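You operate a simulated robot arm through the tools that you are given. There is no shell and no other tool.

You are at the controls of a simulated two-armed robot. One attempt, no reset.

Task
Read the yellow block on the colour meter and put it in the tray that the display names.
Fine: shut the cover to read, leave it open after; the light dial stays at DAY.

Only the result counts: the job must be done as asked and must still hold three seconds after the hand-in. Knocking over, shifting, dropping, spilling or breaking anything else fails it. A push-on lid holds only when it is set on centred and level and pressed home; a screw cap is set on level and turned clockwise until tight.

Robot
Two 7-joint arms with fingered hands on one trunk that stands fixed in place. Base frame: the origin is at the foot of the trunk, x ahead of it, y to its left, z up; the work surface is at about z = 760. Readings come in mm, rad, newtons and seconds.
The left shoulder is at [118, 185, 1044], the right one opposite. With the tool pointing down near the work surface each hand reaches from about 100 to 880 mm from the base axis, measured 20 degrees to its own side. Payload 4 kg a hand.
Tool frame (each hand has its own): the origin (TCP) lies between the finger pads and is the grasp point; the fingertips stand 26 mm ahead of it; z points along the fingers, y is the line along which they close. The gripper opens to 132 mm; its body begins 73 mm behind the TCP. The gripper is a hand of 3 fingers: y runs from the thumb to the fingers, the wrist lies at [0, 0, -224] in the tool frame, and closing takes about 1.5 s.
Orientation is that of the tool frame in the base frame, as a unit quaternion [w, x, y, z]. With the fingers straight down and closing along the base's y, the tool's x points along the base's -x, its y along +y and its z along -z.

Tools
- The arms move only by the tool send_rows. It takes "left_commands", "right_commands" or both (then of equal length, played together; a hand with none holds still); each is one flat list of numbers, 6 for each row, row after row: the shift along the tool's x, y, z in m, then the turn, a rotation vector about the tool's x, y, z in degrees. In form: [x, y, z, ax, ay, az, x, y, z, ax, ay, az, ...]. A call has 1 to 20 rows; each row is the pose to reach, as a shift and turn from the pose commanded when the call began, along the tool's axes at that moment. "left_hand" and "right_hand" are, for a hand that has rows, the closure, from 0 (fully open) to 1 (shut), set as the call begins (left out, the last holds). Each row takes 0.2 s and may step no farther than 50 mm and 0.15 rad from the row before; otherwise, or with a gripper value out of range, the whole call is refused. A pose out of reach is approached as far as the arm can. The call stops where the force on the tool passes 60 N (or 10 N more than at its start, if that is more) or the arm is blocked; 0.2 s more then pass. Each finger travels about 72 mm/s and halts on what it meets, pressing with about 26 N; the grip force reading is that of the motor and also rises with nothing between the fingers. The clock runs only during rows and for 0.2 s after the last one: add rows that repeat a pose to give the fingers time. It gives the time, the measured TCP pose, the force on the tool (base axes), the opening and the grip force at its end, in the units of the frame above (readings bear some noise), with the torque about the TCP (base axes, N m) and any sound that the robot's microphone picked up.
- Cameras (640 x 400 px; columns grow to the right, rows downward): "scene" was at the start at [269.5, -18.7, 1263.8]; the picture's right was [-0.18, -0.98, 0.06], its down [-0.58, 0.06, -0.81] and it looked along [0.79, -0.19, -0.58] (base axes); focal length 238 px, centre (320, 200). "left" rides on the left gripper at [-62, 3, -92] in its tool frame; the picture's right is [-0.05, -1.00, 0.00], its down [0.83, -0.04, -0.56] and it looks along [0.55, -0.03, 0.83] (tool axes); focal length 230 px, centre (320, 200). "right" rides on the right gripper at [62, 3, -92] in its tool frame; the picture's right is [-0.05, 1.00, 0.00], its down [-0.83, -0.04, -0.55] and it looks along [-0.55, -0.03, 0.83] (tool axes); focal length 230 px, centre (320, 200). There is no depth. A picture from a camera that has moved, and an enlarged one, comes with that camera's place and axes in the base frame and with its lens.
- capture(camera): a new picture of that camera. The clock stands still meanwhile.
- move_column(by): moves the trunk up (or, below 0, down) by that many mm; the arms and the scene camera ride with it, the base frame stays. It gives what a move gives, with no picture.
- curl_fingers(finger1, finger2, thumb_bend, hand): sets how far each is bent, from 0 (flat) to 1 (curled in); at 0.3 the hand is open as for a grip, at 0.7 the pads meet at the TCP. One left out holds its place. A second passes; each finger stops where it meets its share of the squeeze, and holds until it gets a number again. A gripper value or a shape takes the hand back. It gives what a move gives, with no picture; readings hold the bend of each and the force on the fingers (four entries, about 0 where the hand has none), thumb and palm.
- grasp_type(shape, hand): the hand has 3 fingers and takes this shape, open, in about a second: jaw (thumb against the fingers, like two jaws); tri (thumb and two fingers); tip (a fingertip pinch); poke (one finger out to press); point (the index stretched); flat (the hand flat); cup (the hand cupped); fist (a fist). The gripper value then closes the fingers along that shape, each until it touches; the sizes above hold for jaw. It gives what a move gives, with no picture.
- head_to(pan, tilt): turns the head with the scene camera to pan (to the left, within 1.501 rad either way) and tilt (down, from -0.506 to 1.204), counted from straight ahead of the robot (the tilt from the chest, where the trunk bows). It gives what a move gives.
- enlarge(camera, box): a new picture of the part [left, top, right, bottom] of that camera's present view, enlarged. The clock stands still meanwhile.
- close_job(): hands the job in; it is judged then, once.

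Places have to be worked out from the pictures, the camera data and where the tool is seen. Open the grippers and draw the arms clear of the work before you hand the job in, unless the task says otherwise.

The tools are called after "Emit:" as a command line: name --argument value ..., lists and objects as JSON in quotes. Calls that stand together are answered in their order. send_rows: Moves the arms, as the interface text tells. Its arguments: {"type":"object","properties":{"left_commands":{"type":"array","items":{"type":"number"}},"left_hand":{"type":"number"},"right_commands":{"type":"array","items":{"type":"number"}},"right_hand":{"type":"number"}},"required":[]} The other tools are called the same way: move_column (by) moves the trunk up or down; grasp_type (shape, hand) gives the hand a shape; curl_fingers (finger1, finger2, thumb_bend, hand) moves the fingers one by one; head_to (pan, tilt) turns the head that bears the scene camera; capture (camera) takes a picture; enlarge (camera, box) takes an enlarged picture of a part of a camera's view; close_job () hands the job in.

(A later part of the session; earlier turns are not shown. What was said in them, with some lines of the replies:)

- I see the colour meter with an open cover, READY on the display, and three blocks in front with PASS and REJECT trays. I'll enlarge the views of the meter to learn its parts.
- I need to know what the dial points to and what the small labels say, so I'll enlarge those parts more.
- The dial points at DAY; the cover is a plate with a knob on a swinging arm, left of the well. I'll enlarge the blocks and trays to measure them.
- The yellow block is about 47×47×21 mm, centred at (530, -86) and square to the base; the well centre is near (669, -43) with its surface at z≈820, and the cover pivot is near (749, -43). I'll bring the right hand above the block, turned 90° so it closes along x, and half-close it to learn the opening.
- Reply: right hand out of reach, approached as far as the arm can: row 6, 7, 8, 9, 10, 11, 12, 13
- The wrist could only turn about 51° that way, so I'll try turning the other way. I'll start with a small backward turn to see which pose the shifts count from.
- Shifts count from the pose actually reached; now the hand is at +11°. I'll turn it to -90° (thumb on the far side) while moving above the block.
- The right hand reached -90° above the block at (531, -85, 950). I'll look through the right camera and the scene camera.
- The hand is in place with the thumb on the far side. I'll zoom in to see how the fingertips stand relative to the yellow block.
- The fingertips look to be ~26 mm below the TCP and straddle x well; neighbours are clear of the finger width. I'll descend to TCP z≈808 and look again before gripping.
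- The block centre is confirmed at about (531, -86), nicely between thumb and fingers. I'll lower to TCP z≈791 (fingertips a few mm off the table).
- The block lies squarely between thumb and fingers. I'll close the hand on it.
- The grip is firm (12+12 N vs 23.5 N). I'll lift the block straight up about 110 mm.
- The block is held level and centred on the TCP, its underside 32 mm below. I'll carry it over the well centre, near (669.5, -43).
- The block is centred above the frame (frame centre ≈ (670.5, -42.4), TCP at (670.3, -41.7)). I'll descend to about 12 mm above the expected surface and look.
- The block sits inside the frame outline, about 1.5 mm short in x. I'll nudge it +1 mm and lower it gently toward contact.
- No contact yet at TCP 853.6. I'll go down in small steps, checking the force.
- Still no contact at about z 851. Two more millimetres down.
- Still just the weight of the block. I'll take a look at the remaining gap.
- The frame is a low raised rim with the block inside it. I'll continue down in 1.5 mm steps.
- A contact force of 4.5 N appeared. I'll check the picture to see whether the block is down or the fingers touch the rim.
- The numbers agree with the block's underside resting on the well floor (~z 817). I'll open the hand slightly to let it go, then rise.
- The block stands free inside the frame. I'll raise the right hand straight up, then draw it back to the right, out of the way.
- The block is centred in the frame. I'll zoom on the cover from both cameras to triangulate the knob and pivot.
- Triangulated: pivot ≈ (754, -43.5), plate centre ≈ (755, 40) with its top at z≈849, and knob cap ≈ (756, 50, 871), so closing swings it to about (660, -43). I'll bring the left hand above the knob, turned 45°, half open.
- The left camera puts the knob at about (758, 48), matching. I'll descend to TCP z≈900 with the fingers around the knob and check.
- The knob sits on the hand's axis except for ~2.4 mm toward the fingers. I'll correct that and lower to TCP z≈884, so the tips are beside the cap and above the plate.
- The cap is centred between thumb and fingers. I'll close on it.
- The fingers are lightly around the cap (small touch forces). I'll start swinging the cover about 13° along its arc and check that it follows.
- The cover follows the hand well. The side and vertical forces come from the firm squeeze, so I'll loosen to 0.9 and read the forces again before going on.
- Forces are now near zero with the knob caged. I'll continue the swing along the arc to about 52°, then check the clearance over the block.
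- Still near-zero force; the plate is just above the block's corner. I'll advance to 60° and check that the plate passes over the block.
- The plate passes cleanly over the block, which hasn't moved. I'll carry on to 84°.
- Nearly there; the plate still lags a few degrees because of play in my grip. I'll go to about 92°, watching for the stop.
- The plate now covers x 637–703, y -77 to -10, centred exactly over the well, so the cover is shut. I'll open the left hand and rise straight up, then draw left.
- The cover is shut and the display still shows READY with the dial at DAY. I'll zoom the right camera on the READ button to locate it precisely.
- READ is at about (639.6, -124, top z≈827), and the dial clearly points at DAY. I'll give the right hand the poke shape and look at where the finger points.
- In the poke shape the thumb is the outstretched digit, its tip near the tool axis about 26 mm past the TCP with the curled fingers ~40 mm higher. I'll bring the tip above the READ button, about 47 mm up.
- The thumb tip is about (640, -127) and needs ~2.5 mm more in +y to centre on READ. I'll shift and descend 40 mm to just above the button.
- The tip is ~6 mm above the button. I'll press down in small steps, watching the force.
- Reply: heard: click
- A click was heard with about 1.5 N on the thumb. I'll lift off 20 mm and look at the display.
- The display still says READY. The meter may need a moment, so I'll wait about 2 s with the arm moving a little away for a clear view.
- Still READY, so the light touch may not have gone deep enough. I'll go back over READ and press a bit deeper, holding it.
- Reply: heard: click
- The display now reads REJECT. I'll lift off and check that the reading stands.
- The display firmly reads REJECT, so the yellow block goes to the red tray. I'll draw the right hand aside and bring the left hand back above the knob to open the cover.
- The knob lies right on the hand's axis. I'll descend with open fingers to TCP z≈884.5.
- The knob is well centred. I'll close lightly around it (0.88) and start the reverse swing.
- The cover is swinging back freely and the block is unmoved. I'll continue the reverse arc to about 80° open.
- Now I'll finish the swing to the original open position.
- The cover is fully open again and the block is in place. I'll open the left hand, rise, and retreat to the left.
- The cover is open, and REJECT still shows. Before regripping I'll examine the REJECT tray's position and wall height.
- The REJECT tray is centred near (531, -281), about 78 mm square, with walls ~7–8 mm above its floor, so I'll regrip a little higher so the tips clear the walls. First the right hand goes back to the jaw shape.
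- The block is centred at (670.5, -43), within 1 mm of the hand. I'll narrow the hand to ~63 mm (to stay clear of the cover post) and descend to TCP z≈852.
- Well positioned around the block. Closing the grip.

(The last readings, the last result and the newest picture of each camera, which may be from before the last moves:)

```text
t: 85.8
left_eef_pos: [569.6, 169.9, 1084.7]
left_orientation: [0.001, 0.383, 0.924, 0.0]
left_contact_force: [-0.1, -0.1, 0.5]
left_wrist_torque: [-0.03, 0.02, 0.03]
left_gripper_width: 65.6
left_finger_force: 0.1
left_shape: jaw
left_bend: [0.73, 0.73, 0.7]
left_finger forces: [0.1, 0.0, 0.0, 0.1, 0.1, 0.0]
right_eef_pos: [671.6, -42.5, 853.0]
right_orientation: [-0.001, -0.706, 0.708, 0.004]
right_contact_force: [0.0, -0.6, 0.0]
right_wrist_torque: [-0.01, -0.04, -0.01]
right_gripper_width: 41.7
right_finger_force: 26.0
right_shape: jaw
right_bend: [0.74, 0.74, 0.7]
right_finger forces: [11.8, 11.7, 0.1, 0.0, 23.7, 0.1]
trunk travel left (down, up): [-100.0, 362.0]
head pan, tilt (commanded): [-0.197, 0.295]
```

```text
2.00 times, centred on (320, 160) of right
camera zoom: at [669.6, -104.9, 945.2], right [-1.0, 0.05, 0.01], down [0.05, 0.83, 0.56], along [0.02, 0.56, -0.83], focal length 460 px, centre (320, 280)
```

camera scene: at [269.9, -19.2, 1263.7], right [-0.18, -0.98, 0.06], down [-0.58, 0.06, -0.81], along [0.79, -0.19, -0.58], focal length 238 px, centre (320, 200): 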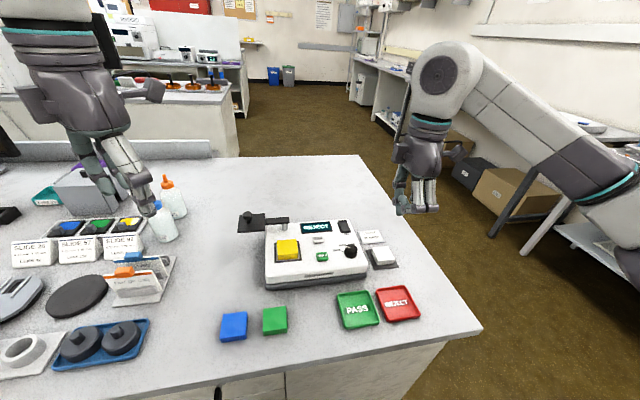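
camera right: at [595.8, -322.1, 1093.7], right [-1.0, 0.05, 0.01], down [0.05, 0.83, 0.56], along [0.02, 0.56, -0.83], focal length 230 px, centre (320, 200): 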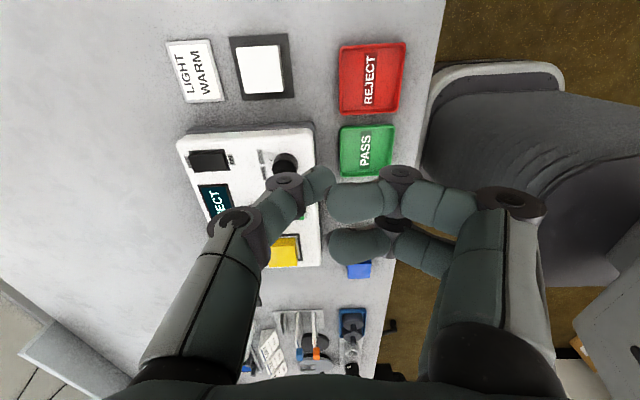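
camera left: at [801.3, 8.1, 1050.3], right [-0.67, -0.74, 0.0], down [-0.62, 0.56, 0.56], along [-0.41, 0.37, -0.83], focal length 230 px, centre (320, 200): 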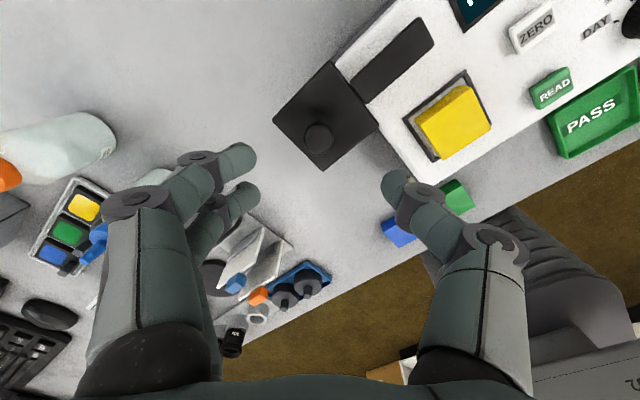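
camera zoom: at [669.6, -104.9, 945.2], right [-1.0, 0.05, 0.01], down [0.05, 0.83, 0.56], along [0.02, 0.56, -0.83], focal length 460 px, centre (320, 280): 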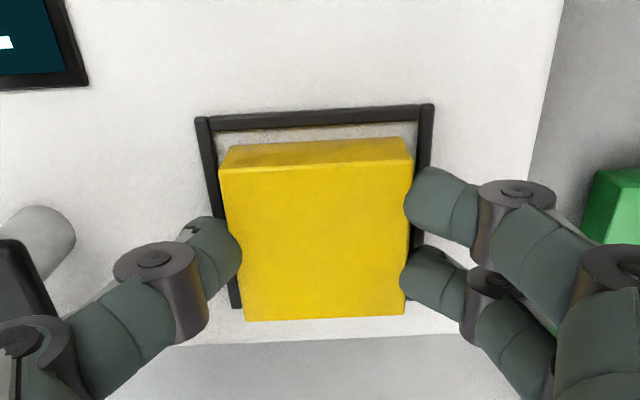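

Firm grip at 26 N. I'll lift slowly 20 mm and check that the block comes up level.

Emit:
send_rows --right_commands '[0, 0, -0.002, 0, 0, 0, 0, 0, -0.005, 0, 0, 0, 0, 0, -0.009, 0, 0, 0, 0, 0, -0.014, 0, 0, 0, 0, 0, -0.02, 0, 0, 0, 0, 0, -0.02, 0, 0, 0]'

Emit:
enlarge --camera "right" --box '[170, 60, 470, 260]'

Emit:
enlarge --camera "scene" --box '[240, 200, 340, 280]'

```text
t: 87.2
left_eef_pos: [569.8, 168.6, 1084.6]
left_orientation: [0.0, 0.383, 0.924, 0.0]
left_contact_force: [0.0, 0.7, -0.2]
left_wrist_torque: [0.03, -0.02, 0.0]
left_gripper_width: 65.4
left_finger_force: 0.1
left_shape: jaw
left_bend: [0.73, 0.73, 0.7]
left_finger forces: [0.0, 0.0, 0.0, 0.1, 0.1, 0.1]
right_eef_pos: [671.1, -42.8, 874.4]
right_orientation: [0.001, 0.707, -0.707, -0.004]
right_contact_force: [0.0, 0.0, -0.5]
right_wrist_torque: [0.01, 0.0, 0.01]
right_gripper_width: 41.7
right_finger_force: 26.2
right_shape: jaw
right_bend: [0.74, 0.74, 0.7]
right_finger forces: [12.0, 11.7, 0.0, 0.1, 23.6, 0.0]
trunk travel left (down, up): [-100.0, 362.0]
head pan, tilt (commanded): [-0.197, 0.295]
```

```text
2.00 times, centred on (320, 160) of right
camera zoom: at [668.7, -105.4, 966.0], right [-1.0, 0.05, 0.01], down [0.05, 0.83, 0.56], along [0.02, 0.56, -0.83], focal length 460 px, centre (320, 280)
```

zoom: 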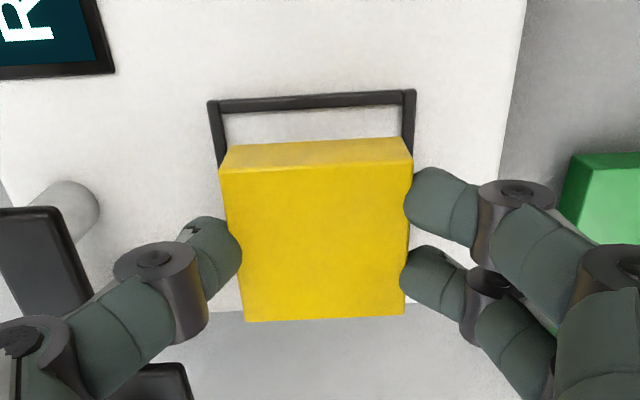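

```text
5.00 times, centred on (290, 240) of scene
camera zoom: at [269.7, -18.6, 1263.7], right [-0.18, -0.98, 0.06], down [-0.58, 0.06, -0.81], along [0.79, -0.19, -0.58], focal length 1188 px, centre (470, 0)
```

zoom: 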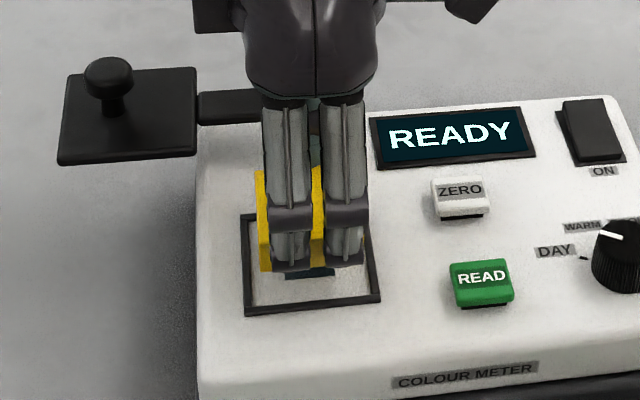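

The block came up level and the display went back to READY. I'll lift further and carry it over to the REJECT tray.

Emit:
send_rows --right_commands '[0, 0, -0.012, 0, 0, 0, 0, 0, -0.026, 0, 0, 0, 0, 0, -0.04, 0, 0, 0, 0.008, 0.0047, -0.05, 0, 0, 0, 0.02, 0.0118, -0.055, 0, 0, 0, 0.034, 0.02, -0.055, 0, 0, 0, 0.049, 0.0288, -0.055, 0, 0, 0, 0.065, 0.0382, -0.055, 0, 0, 0, 0.081, 0.0476, -0.055, 0, 0, 0, 0.097, 0.0571, -0.055, 0, 0, 0, 0.113, 0.0665, -0.055, 0, 0, 0, 0.129, 0.0759, -0.055, 0, 0, 0, 0.145, 0.0853, -0.055, 0, 0, 0, 0.161, 0.0947, -0.055, 0, 0, 0, 0.177, 0.1041, -0.055, 0, 0, 0, 0.193, 0.1135, -0.055, 0, 0, 0, 0.209, 0.1229, -0.055, 0, 0, 0, 0.225, 0.1324, -0.055, 0, 0, 0, 0.238, 0.14, -0.055, 0, 0, 0, 0.238, 0.14, -0.055, 0, 0, 0]'

Emit:
capture --camera "right"

Emit:
capture --camera "scene"

```text
t: 91.4
left_eef_pos: [569.6, 169.0, 1084.3]
left_orientation: [0.0, 0.383, 0.924, -0.001]
left_contact_force: [-0.1, -0.1, 0.2]
left_wrist_torque: [0.0, 0.02, -0.01]
left_gripper_width: 65.4
left_finger_force: 0.2
left_shape: jaw
left_bend: [0.73, 0.73, 0.7]
left_finger forces: [0.0, 0.1, 0.0, 0.0, 0.0, 0.0]
right_eef_pos: [530.7, -281.6, 927.1]
right_orientation: [0.0, -0.707, 0.708, 0.004]
right_contact_force: [-0.5, 0.2, -1.1]
right_wrist_torque: [0.02, 0.01, 0.0]
right_gripper_width: 42.0
right_finger_force: 25.8
right_shape: jaw
right_bend: [0.74, 0.74, 0.7]
right_finger forces: [11.8, 11.8, 0.0, 0.1, 23.5, 0.0]
trunk travel left (down, up): [-100.0, 362.0]
head pan, tilt (commanded): [-0.197, 0.295]
```

```text
taken
camera right: at [529.2, -343.6, 1018.8], right [-1.0, 0.05, 0.01], down [0.05, 0.83, 0.56], along [0.02, 0.56, -0.83], focal length 230 px, centre (320, 200)
```

right: 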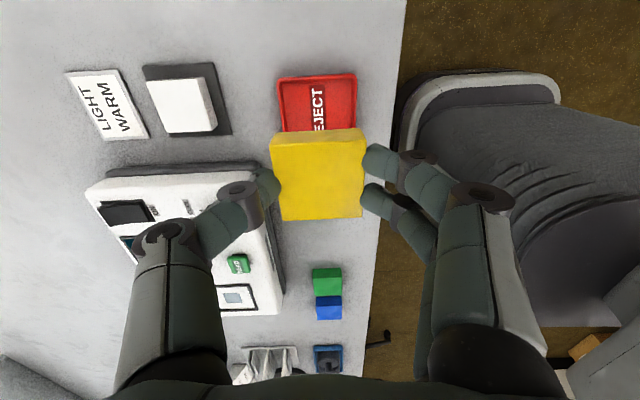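

```text
taken
camera scene: at [269.8, -18.4, 1263.7], right [-0.18, -0.98, 0.06], down [-0.58, 0.06, -0.81], along [0.79, -0.19, -0.58], focal length 238 px, centre (320, 200)
```

scene: 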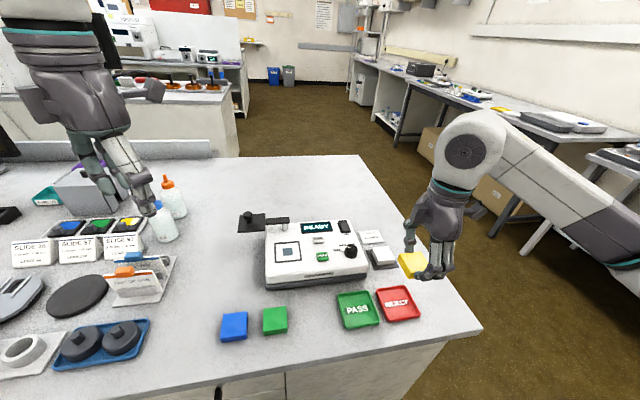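

The block is over the REJECT tray (tray centre ≈ (530.7, -280.5), hand at (530.7, -281)). I'll descend to about 16 mm above the floor and check alignment.

Emit:
send_rows --right_commands '[0, 0, 0.012, 0, 0, 0, 0, 0, 0.024, 0, 0, 0, 0, 0, 0.036, 0, 0, 0, 0, 0, 0.048, 0, 0, 0, 0, 0, 0.06, 0, 0, 0, 0, 0, 0.072, 0, 0, 0, 0, 0, 0.084, 0, 0, 0, 0, 0, 0.095, 0, 0, 0, 0, 0, 0.104, 0, 0, 0, 0, 0, 0.11, 0, 0, 0, 0, 0, 0.11, 0, 0, 0]'

Emit:
enlarge --camera "right" --box '[170, 40, 470, 240]'

Emit:
enlarge --camera "scene" --box '[350, 250, 450, 340]'

```text
t: 93.8
left_eef_pos: [569.0, 169.0, 1084.0]
left_orientation: [0.0, 0.382, 0.924, 0.0]
left_contact_force: [-0.2, 0.4, 0.3]
left_wrist_torque: [0.03, 0.01, -0.01]
left_gripper_width: 65.3
left_finger_force: 0.1
left_shape: jaw
left_bend: [0.73, 0.73, 0.7]
left_finger forces: [0.0, 0.0, 0.0, 0.1, 0.0, 0.1]
right_eef_pos: [531.2, -280.8, 817.2]
right_orientation: [0.0, -0.706, 0.708, 0.004]
right_contact_force: [0.0, 0.0, -0.9]
right_wrist_torque: [-0.01, 0.0, -0.02]
right_gripper_width: 41.8
right_finger_force: 26.0
right_shape: jaw
right_bend: [0.74, 0.74, 0.7]
right_finger forces: [11.9, 11.8, 0.0, 0.0, 23.6, 0.0]
trunk travel left (down, up): [-100.0, 362.0]
head pan, tilt (commanded): [-0.197, 0.295]
```

```text
2.00 times, centred on (320, 140) of right
camera zoom: at [527.9, -342.6, 909.1], right [-1.0, 0.05, 0.01], down [0.05, 0.83, 0.56], along [0.02, 0.56, -0.83], focal length 460 px, centre (320, 320)
```

zoom: 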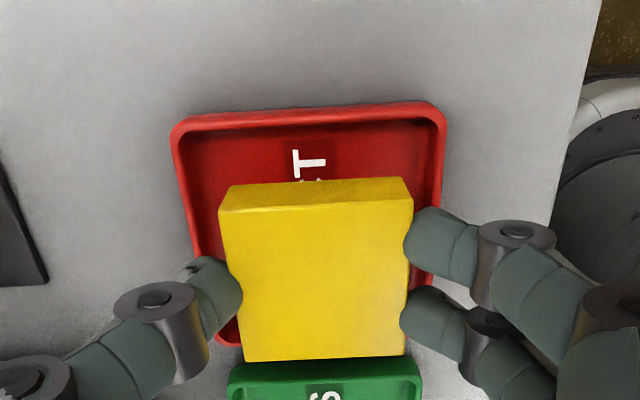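

```text
4.44 times, centred on (400, 295) of scene
camera zoom: at [269.5, -18.7, 1263.8], right [-0.18, -0.98, 0.06], down [-0.58, 0.06, -0.81], along [0.79, -0.19, -0.58], focal length 1056 px, centre (-36, -222)
```

zoom: 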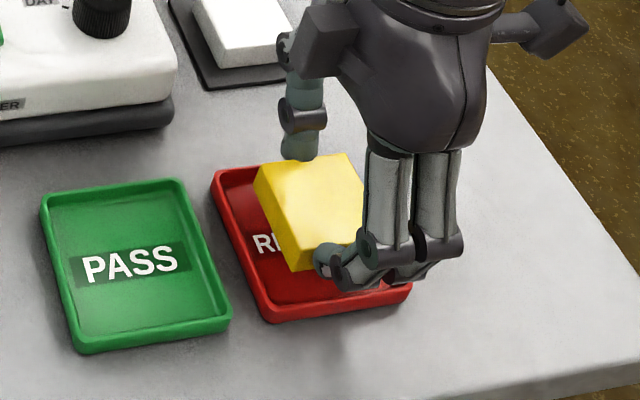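

Block and tray centres agree within 1.5 mm. I'll lower 12 mm, then approach the floor in small steps.

Emit:
send_rows --right_commands '[0, 0, 0.004, 0, 0, 0, 0, 0, 0.008, 0, 0, 0, 0, 0, 0.011, 0, 0, 0, 0, 0, 0.013, 0, 0, 0]'

Emit:
enlarge --camera "right" --box '[200, 80, 440, 220]'

Emit:
enlarge --camera "scene" --box '[370, 265, 430, 325]'

```text
t: 94.8
left_eef_pos: [569.4, 169.7, 1084.3]
left_orientation: [0.0, 0.383, 0.924, 0.0]
left_contact_force: [-0.8, 0.2, 0.5]
left_wrist_torque: [-0.01, 0.04, 0.03]
left_gripper_width: 65.2
left_finger_force: 0.1
left_shape: jaw
left_bend: [0.73, 0.73, 0.7]
left_finger forces: [0.1, 0.1, 0.0, 0.0, 0.1, 0.1]
right_eef_pos: [530.6, -280.8, 803.5]
right_orientation: [0.0, -0.706, 0.708, 0.004]
right_contact_force: [-0.1, 0.1, -1.6]
right_wrist_torque: [0.03, -0.03, 0.02]
right_gripper_width: 42.2
right_finger_force: 25.7
right_shape: jaw
right_bend: [0.74, 0.74, 0.7]
right_finger forces: [11.8, 11.7, 0.0, 0.1, 23.6, 0.0]
trunk travel left (down, up): [-100.0, 362.0]
head pan, tilt (commanded): [-0.197, 0.295]
```

```text
2.67 times, centred on (320, 150) of right
camera zoom: at [528.5, -343.3, 896.4], right [-1.0, 0.05, 0.01], down [0.05, 0.83, 0.56], along [0.02, 0.56, -0.83], focal length 614 px, centre (320, 333)
```

zoom: 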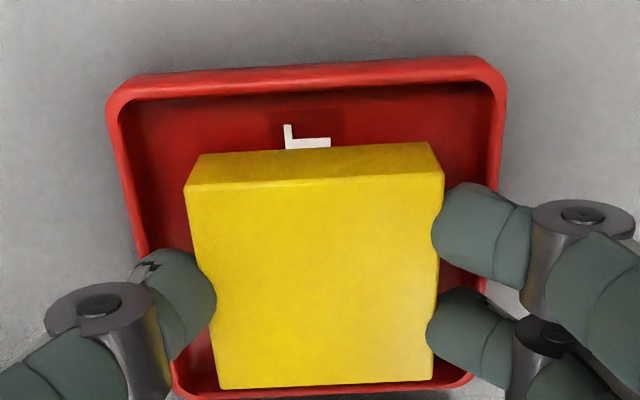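

```text
6.67 times, centred on (400, 295) of scene
camera zoom: at [269.6, -18.7, 1263.8], right [-0.18, -0.98, 0.06], down [-0.58, 0.06, -0.81], along [0.79, -0.19, -0.58], focal length 1584 px, centre (-213, -433)
```

zoom: 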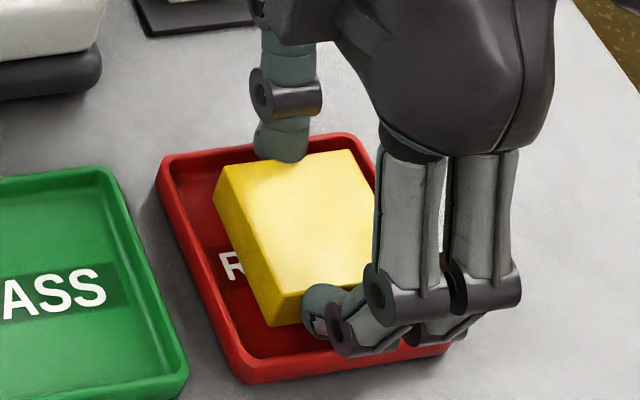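

Good alignment, with fingertips above the walls. I'll lower 2.5 mm more and check the force.

Emit:
send_rows --right_commands '[0, 0, 0.0015, 0, 0, 0, 0, 0, 0.0025, 0, 0, 0]'

```text
t: 95.4
left_eef_pos: [570.5, 168.4, 1085.0]
left_orientation: [0.0, 0.383, 0.924, 0.0]
left_contact_force: [0.4, 0.0, 0.5]
left_wrist_torque: [0.0, -0.02, -0.01]
left_gripper_width: 65.6
left_finger_force: 0.0
left_shape: jaw
left_bend: [0.73, 0.73, 0.7]
left_finger forces: [0.0, 0.1, 0.1, 0.1, 0.0, 0.0]
right_eef_pos: [529.9, -281.0, 801.4]
right_orientation: [-0.001, -0.707, 0.707, 0.004]
right_contact_force: [0.1, 0.0, -2.1]
right_wrist_torque: [-0.02, -0.02, -0.03]
right_gripper_width: 41.8
right_finger_force: 25.7
right_shape: jaw
right_bend: [0.74, 0.74, 0.7]
right_finger forces: [11.9, 11.8, 0.0, 0.0, 23.5, 0.0]
trunk travel left (down, up): [-100.0, 362.0]
head pan, tilt (commanded): [-0.197, 0.295]
```

No contact yet. Another 1.5 mm down.

Emit:
send_rows --right_commands '[0, 0, 0.001, 0, 0, 0, 0, 0, 0.0015, 0, 0, 0]'

```text
t: 96.0
left_eef_pos: [569.1, 169.0, 1084.0]
left_orientation: [0.0, 0.383, 0.924, 0.001]
left_contact_force: [0.6, -0.3, 0.4]
left_wrist_torque: [0.02, -0.03, 0.01]
left_gripper_width: 65.5
left_finger_force: 0.0
left_shape: jaw
left_bend: [0.73, 0.73, 0.7]
left_finger forces: [0.1, 0.0, 0.1, 0.0, 0.1, 0.0]
right_eef_pos: [530.1, -280.8, 799.3]
right_orientation: [-0.001, -0.706, 0.708, 0.005]
right_contact_force: [0.9, 0.6, -1.4]
right_wrist_torque: [0.01, -0.01, 0.04]
right_gripper_width: 41.7
right_finger_force: 26.5
right_shape: jaw
right_bend: [0.74, 0.74, 0.7]
right_finger forces: [11.8, 11.8, 0.1, 0.0, 23.6, 0.1]
trunk travel left (down, up): [-100.0, 362.0]
head pan, tilt (commanded): [-0.197, 0.295]
```

Still only the block's weight. One more 1.5 mm step.

Emit:
send_rows --right_commands '[0, 0, 0.001, 0, 0, 0, 0, 0, 0.0015, 0, 0, 0]'

Emit:
enlarge --camera "right" --box '[200, 80, 440, 220]'

Emit:
enlarge --camera "scene" --box '[370, 265, 430, 325]'

```text
t: 96.6
left_eef_pos: [569.3, 169.4, 1085.2]
left_orientation: [0.0, 0.383, 0.924, 0.0]
left_contact_force: [0.3, 0.2, 0.3]
left_wrist_torque: [0.03, -0.01, -0.03]
left_gripper_width: 65.6
left_finger_force: 0.0
left_shape: jaw
left_bend: [0.73, 0.73, 0.7]
left_finger forces: [0.0, 0.1, 0.0, 0.0, 0.0, 0.0]
right_eef_pos: [530.5, -280.7, 799.9]
right_orientation: [0.0, -0.707, 0.708, 0.004]
right_contact_force: [-1.3, 0.6, 1.1]
right_wrist_torque: [0.0, 0.05, -0.03]
right_gripper_width: 41.8
right_finger_force: 26.6
right_shape: jaw
right_bend: [0.74, 0.74, 0.7]
right_finger forces: [11.8, 11.9, 0.0, 0.0, 23.6, 0.0]
trunk travel left (down, up): [-100.0, 362.0]
head pan, tilt (commanded): [-0.197, 0.295]
```

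```text
2.67 times, centred on (320, 150) of right
camera zoom: at [527.7, -342.9, 891.4], right [-1.0, 0.05, 0.01], down [0.05, 0.83, 0.56], along [0.02, 0.56, -0.83], focal length 614 px, centre (320, 333)
```

zoom: 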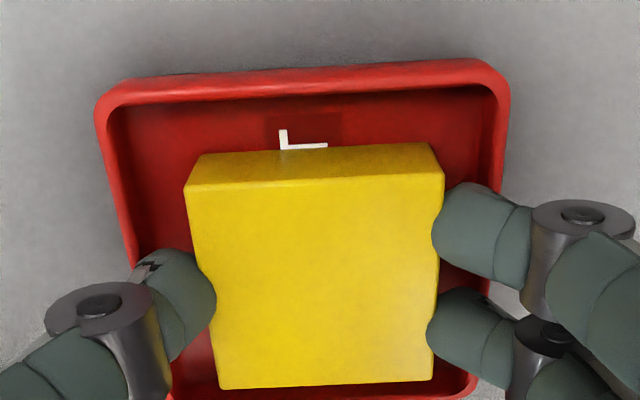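

```text
6.67 times, centred on (400, 295) of scene
camera zoom: at [269.3, -18.7, 1263.9], right [-0.18, -0.98, 0.06], down [-0.58, 0.06, -0.81], along [0.79, -0.19, -0.58], focal length 1584 px, centre (-213, -433)
```

zoom: 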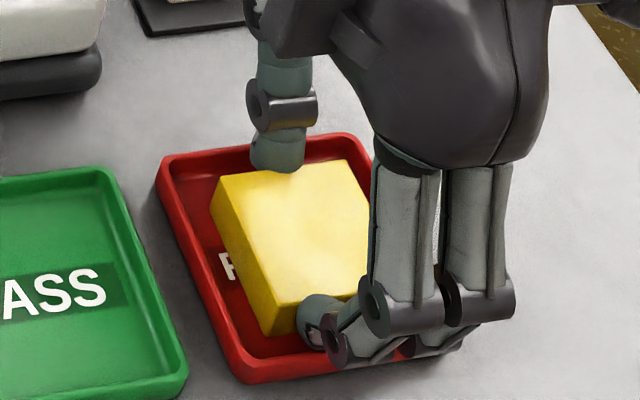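

The block has just touched the tray floor. I'll raise 1 mm so the fingers stay clear of the tray walls, then open slightly to let it settle.

Emit:
send_rows --right_commands '[0, 0, -0.001, 0, 0, 0]'

Emit:
send_rows --right_commands '[0, 0, 0, 0, 0, 0, 0, 0, 0, 0, 0, 0, 0, 0, -0.003, 0, 0, 0, 0, 0, -0.006, 0, 0, 0]' --right_hand 0.6

Emit:
enlarge --camera "right" --box '[200, 80, 440, 220]'

Emit:
enlarge --camera "scene" --box '[370, 265, 430, 325]'

```text
t: 97.0
left_eef_pos: [570.0, 169.1, 1084.7]
left_orientation: [0.0, 0.382, 0.924, 0.0]
left_contact_force: [-0.3, -0.3, 0.6]
left_wrist_torque: [0.03, 0.02, 0.01]
left_gripper_width: 65.4
left_finger_force: 0.0
left_shape: jaw
left_bend: [0.73, 0.73, 0.7]
left_finger forces: [0.0, 0.0, 0.0, 0.0, 0.0, 0.0]
right_eef_pos: [531.4, -281.2, 801.2]
right_orientation: [0.0, -0.707, 0.707, 0.004]
right_contact_force: [0.6, 0.0, -1.5]
right_wrist_torque: [0.0, -0.04, -0.04]
right_gripper_width: 41.8
right_finger_force: 26.3
right_shape: jaw
right_bend: [0.74, 0.74, 0.7]
right_finger forces: [11.8, 11.8, 0.1, 0.1, 23.6, 0.1]
trunk travel left (down, up): [-100.0, 362.0]
head pan, tilt (commanded): [-0.197, 0.295]
```

```text
t: 98.0
left_eef_pos: [569.9, 168.8, 1084.9]
left_orientation: [0.0, 0.382, 0.924, 0.001]
left_contact_force: [-0.5, 0.0, 0.6]
left_wrist_torque: [-0.01, 0.0, -0.01]
left_gripper_width: 65.5
left_finger_force: 0.1
left_shape: jaw
left_bend: [0.73, 0.73, 0.7]
left_finger forces: [0.1, 0.0, 0.1, 0.0, 0.1, 0.0]
right_eef_pos: [530.2, -281.7, 806.1]
right_orientation: [-0.001, -0.706, 0.708, 0.005]
right_contact_force: [0.6, 0.0, -0.6]
right_wrist_torque: [-0.04, 0.0, 0.0]
right_gripper_width: 52.2
right_finger_force: 0.1
right_shape: jaw
right_bend: [0.73, 0.73, 0.7]
right_finger forces: [0.0, 0.1, 0.1, 0.0, 0.0, 0.0]
trunk travel left (down, up): [-100.0, 362.0]
head pan, tilt (commanded): [-0.197, 0.295]
```

```text
2.67 times, centred on (320, 150) of right
camera zoom: at [527.7, -343.1, 898.2], right [-1.0, 0.05, 0.01], down [0.05, 0.83, 0.56], along [0.02, 0.56, -0.83], focal length 614 px, centre (320, 333)
```

zoom: 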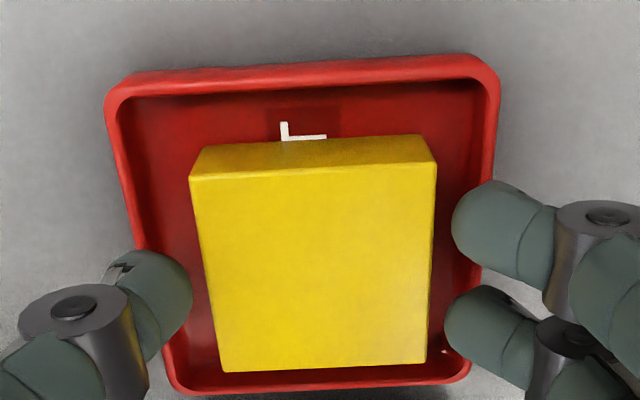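

```text
6.67 times, centred on (400, 295) of scene
camera zoom: at [269.4, -18.7, 1263.9], right [-0.18, -0.98, 0.06], down [-0.58, 0.06, -0.81], along [0.79, -0.19, -0.58], focal length 1584 px, centre (-213, -433)
```

zoom: 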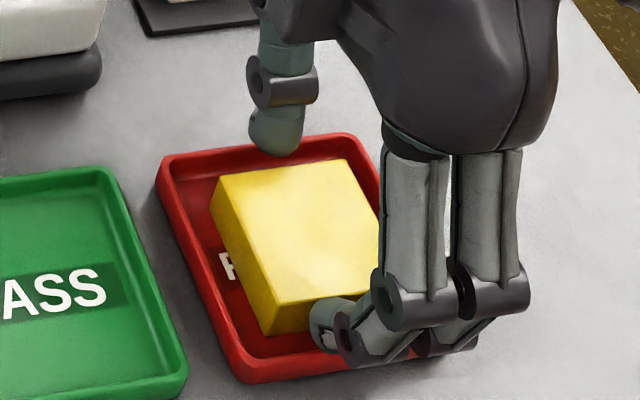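

The block rests flat in the REJECT tray and the fingers are off it. I'll rise straight up and then open and withdraw both arms.

Emit:
send_rows --right_commands '[0, 0, -0.006, 0, 0, 0, 0, 0, -0.014, 0, 0, 0, 0, 0, -0.024, 0, 0, 0, 0, 0, -0.036, 0, 0, 0, 0, 0, -0.05, 0, 0, 0, 0, 0, -0.065, 0, 0, 0, 0, 0, -0.08, 0, 0, 0, 0, 0, -0.096, 0, 0, 0, 0, 0, -0.112, 0, 0, 0, 0, 0, -0.128, 0, 0, 0, 0, 0, -0.144, 0, 0, 0, 0, 0, -0.16, 0, 0, 0, 0, 0, -0.176, 0, 0, 0, 0, 0, -0.192, 0, 0, 0, 0, 0, -0.208, 0, 0, 0, 0, 0, -0.224, 0, 0, 0, 0, 0, -0.24, 0, 0, 0, 0, 0, -0.25, 0, 0, 0, 0, 0, -0.25, 0, 0, 0]'

Emit:
capture --camera "scene"

Emit:
enlarge --camera "scene" --box '[220, 190, 440, 340]'

```text
t: 102.0
left_eef_pos: [568.8, 169.2, 1086.2]
left_orientation: [0.0, 0.382, 0.924, 0.0]
left_contact_force: [-0.1, 0.5, -0.3]
left_wrist_torque: [-0.01, 0.03, 0.0]
left_gripper_width: 65.3
left_finger_force: 0.1
left_shape: jaw
left_bend: [0.73, 0.73, 0.7]
left_finger forces: [0.0, 0.1, 0.0, 0.1, 0.1, 0.1]
right_eef_pos: [533.5, -282.7, 1056.9]
right_orientation: [-0.001, -0.707, 0.707, 0.004]
right_contact_force: [0.6, 0.1, 1.0]
right_wrist_torque: [-0.04, -0.01, -0.04]
right_gripper_width: 52.5
right_finger_force: 0.0
right_shape: jaw
right_bend: [0.73, 0.73, 0.7]
right_finger forces: [0.0, 0.0, 0.0, 0.0, 0.1, 0.0]
trunk travel left (down, up): [-100.0, 362.0]
head pan, tilt (commanded): [-0.197, 0.295]
```

```text
taken
camera scene: at [269.6, -18.8, 1263.7], right [-0.18, -0.98, 0.06], down [-0.58, 0.06, -0.81], along [0.79, -0.19, -0.58], focal length 238 px, centre (320, 200)
```

scene: 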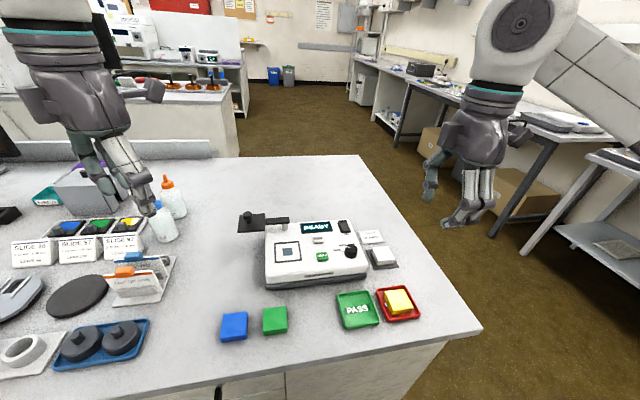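

```text
2.67 times, centred on (330, 265) of scene
camera zoom: at [269.6, -18.8, 1263.7], right [-0.18, -0.98, 0.06], down [-0.58, 0.06, -0.81], along [0.79, -0.19, -0.58], focal length 634 px, centre (293, 27)
```

zoom: 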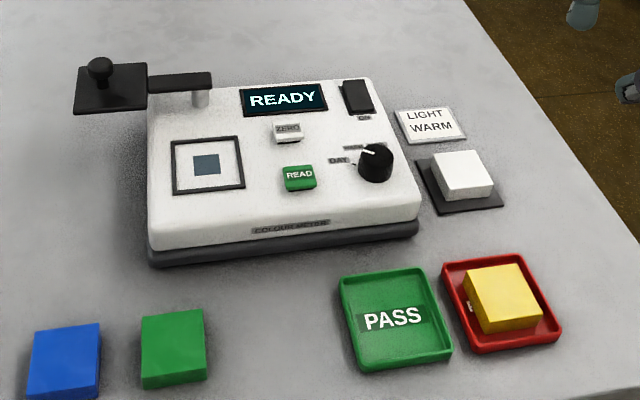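

Everything stands as wanted: block in REJECT, cover open, dial at DAY, meter unmoved. I'll open both hands and draw the arms further up and outward.

Emit:
send_rows --right_commands '[0.01, 0, -0.01, 0, 0, 0, 0.02, 0, -0.02, 0, 0, 0, 0.03, 0, -0.03, 0, 0, 0, 0.04, 0, -0.04, 0, 0, 0, 0.05, 0, -0.05, 0, 0, 0, 0.06, 0, -0.06, 0, 0, 0, 0.06, 0, -0.06, 0, 0, 0, 0.06, 0, -0.06, 0, 0, 0, 0.06, 0, -0.06, 0, 0, 0]' --right_hand 0 --left_commands '[0.005, 0.002, -0.008, 0, 0, 0, 0.01, 0.004, -0.016, 0, 0, 0, 0.015, 0.006, -0.024, 0, 0, 0, 0.02, 0.008, -0.032, 0, 0, 0, 0.025, 0.01, -0.04, 0, 0, 0, 0.03, 0.012, -0.045, 0, 0, 0, 0.03, 0.012, -0.045, 0, 0, 0, 0.03, 0.012, -0.045, 0, 0, 0, 0.03, 0.012, -0.045, 0, 0, 0]' --left_hand 0

Emit:
enlarge --camera "scene" --box '[340, 210, 430, 330]'

Emit:
capture --camera "scene"

```text
t: 104.0
left_eef_pos: [557.2, 198.4, 1128.4]
left_orientation: [0.0, 0.383, 0.924, -0.001]
left_contact_force: [-0.1, 0.3, 0.2]
left_wrist_torque: [0.02, 0.0, -0.03]
left_gripper_width: 132.0
left_finger_force: 0.1
left_shape: jaw
left_bend: [0.3, 0.3, 0.3]
left_finger forces: [0.0, 0.0, 0.0, 0.0, 0.0, 0.0]
right_eef_pos: [532.0, -343.1, 1116.2]
right_orientation: [0.0, -0.706, 0.708, 0.005]
right_contact_force: [-0.2, -0.3, 0.8]
right_wrist_torque: [-0.01, -0.01, 0.01]
right_gripper_width: 132.1
right_finger_force: 0.1
right_shape: jaw
right_bend: [0.3, 0.3, 0.3]
right_finger forces: [0.0, 0.0, 0.0, 0.0, 0.0, 0.0]
trunk travel left (down, up): [-100.0, 362.0]
head pan, tilt (commanded): [-0.197, 0.295]
```

```text
3.33 times, centred on (385, 270) of scene
camera zoom: at [269.4, -18.7, 1263.9], right [-0.18, -0.98, 0.06], down [-0.58, 0.06, -0.81], along [0.79, -0.19, -0.58], focal length 792 px, centre (103, -33)
```

zoom: 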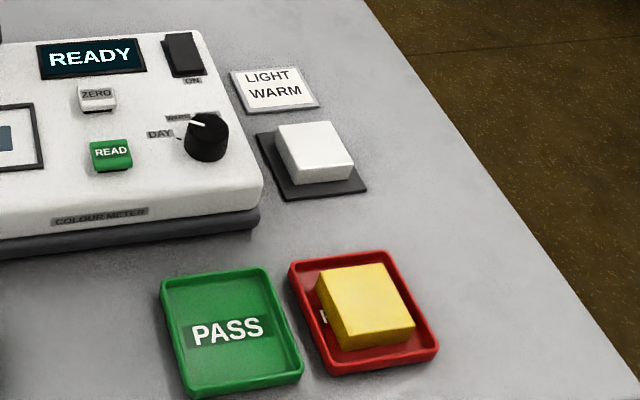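

```text
taken
camera scene: at [269.4, -18.7, 1263.9], right [-0.18, -0.98, 0.06], down [-0.58, 0.06, -0.81], along [0.79, -0.19, -0.58], focal length 238 px, centre (320, 200)
```

scene: 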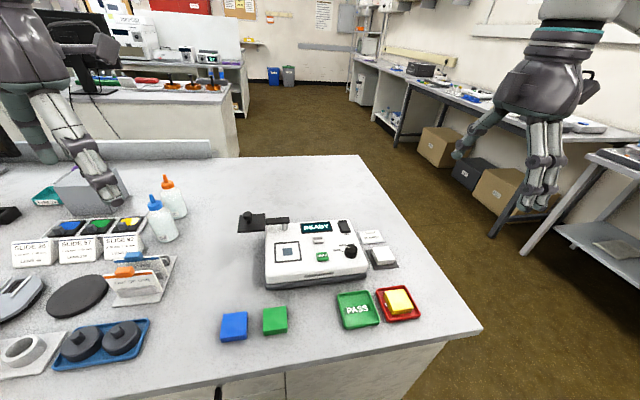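

The yellow block lies flat in the REJECT tray, the cover is open, the dial is at DAY, both hands are open and clear, and nothing else has moved. I'm handing the job in.

Emit:
close_job

```text
The job is handed in.
```

The yellow block is in the REJECT tray, which is what the colour meter named when I read it, and the job is handed in.

- **Reading:** I set the block in the well, swung the cover shut and pressed READ. The first press clicked but left the display at READY. A slightly deeper press gave REJECT, which held until I lifted the block out.
- **Cover and dial:** I swung the cover back to its open position afterwards. I never touched the light dial, and it still points at DAY. The "LIGHT WARM" card beside the meter didn't match your instruction, so I kept to DAY.
- **Placement:** The block lies flat inside the tray walls. In the last pictures the meter, the other blocks and the PASS tray look unmoved, and both hands are open and clear of the bench.
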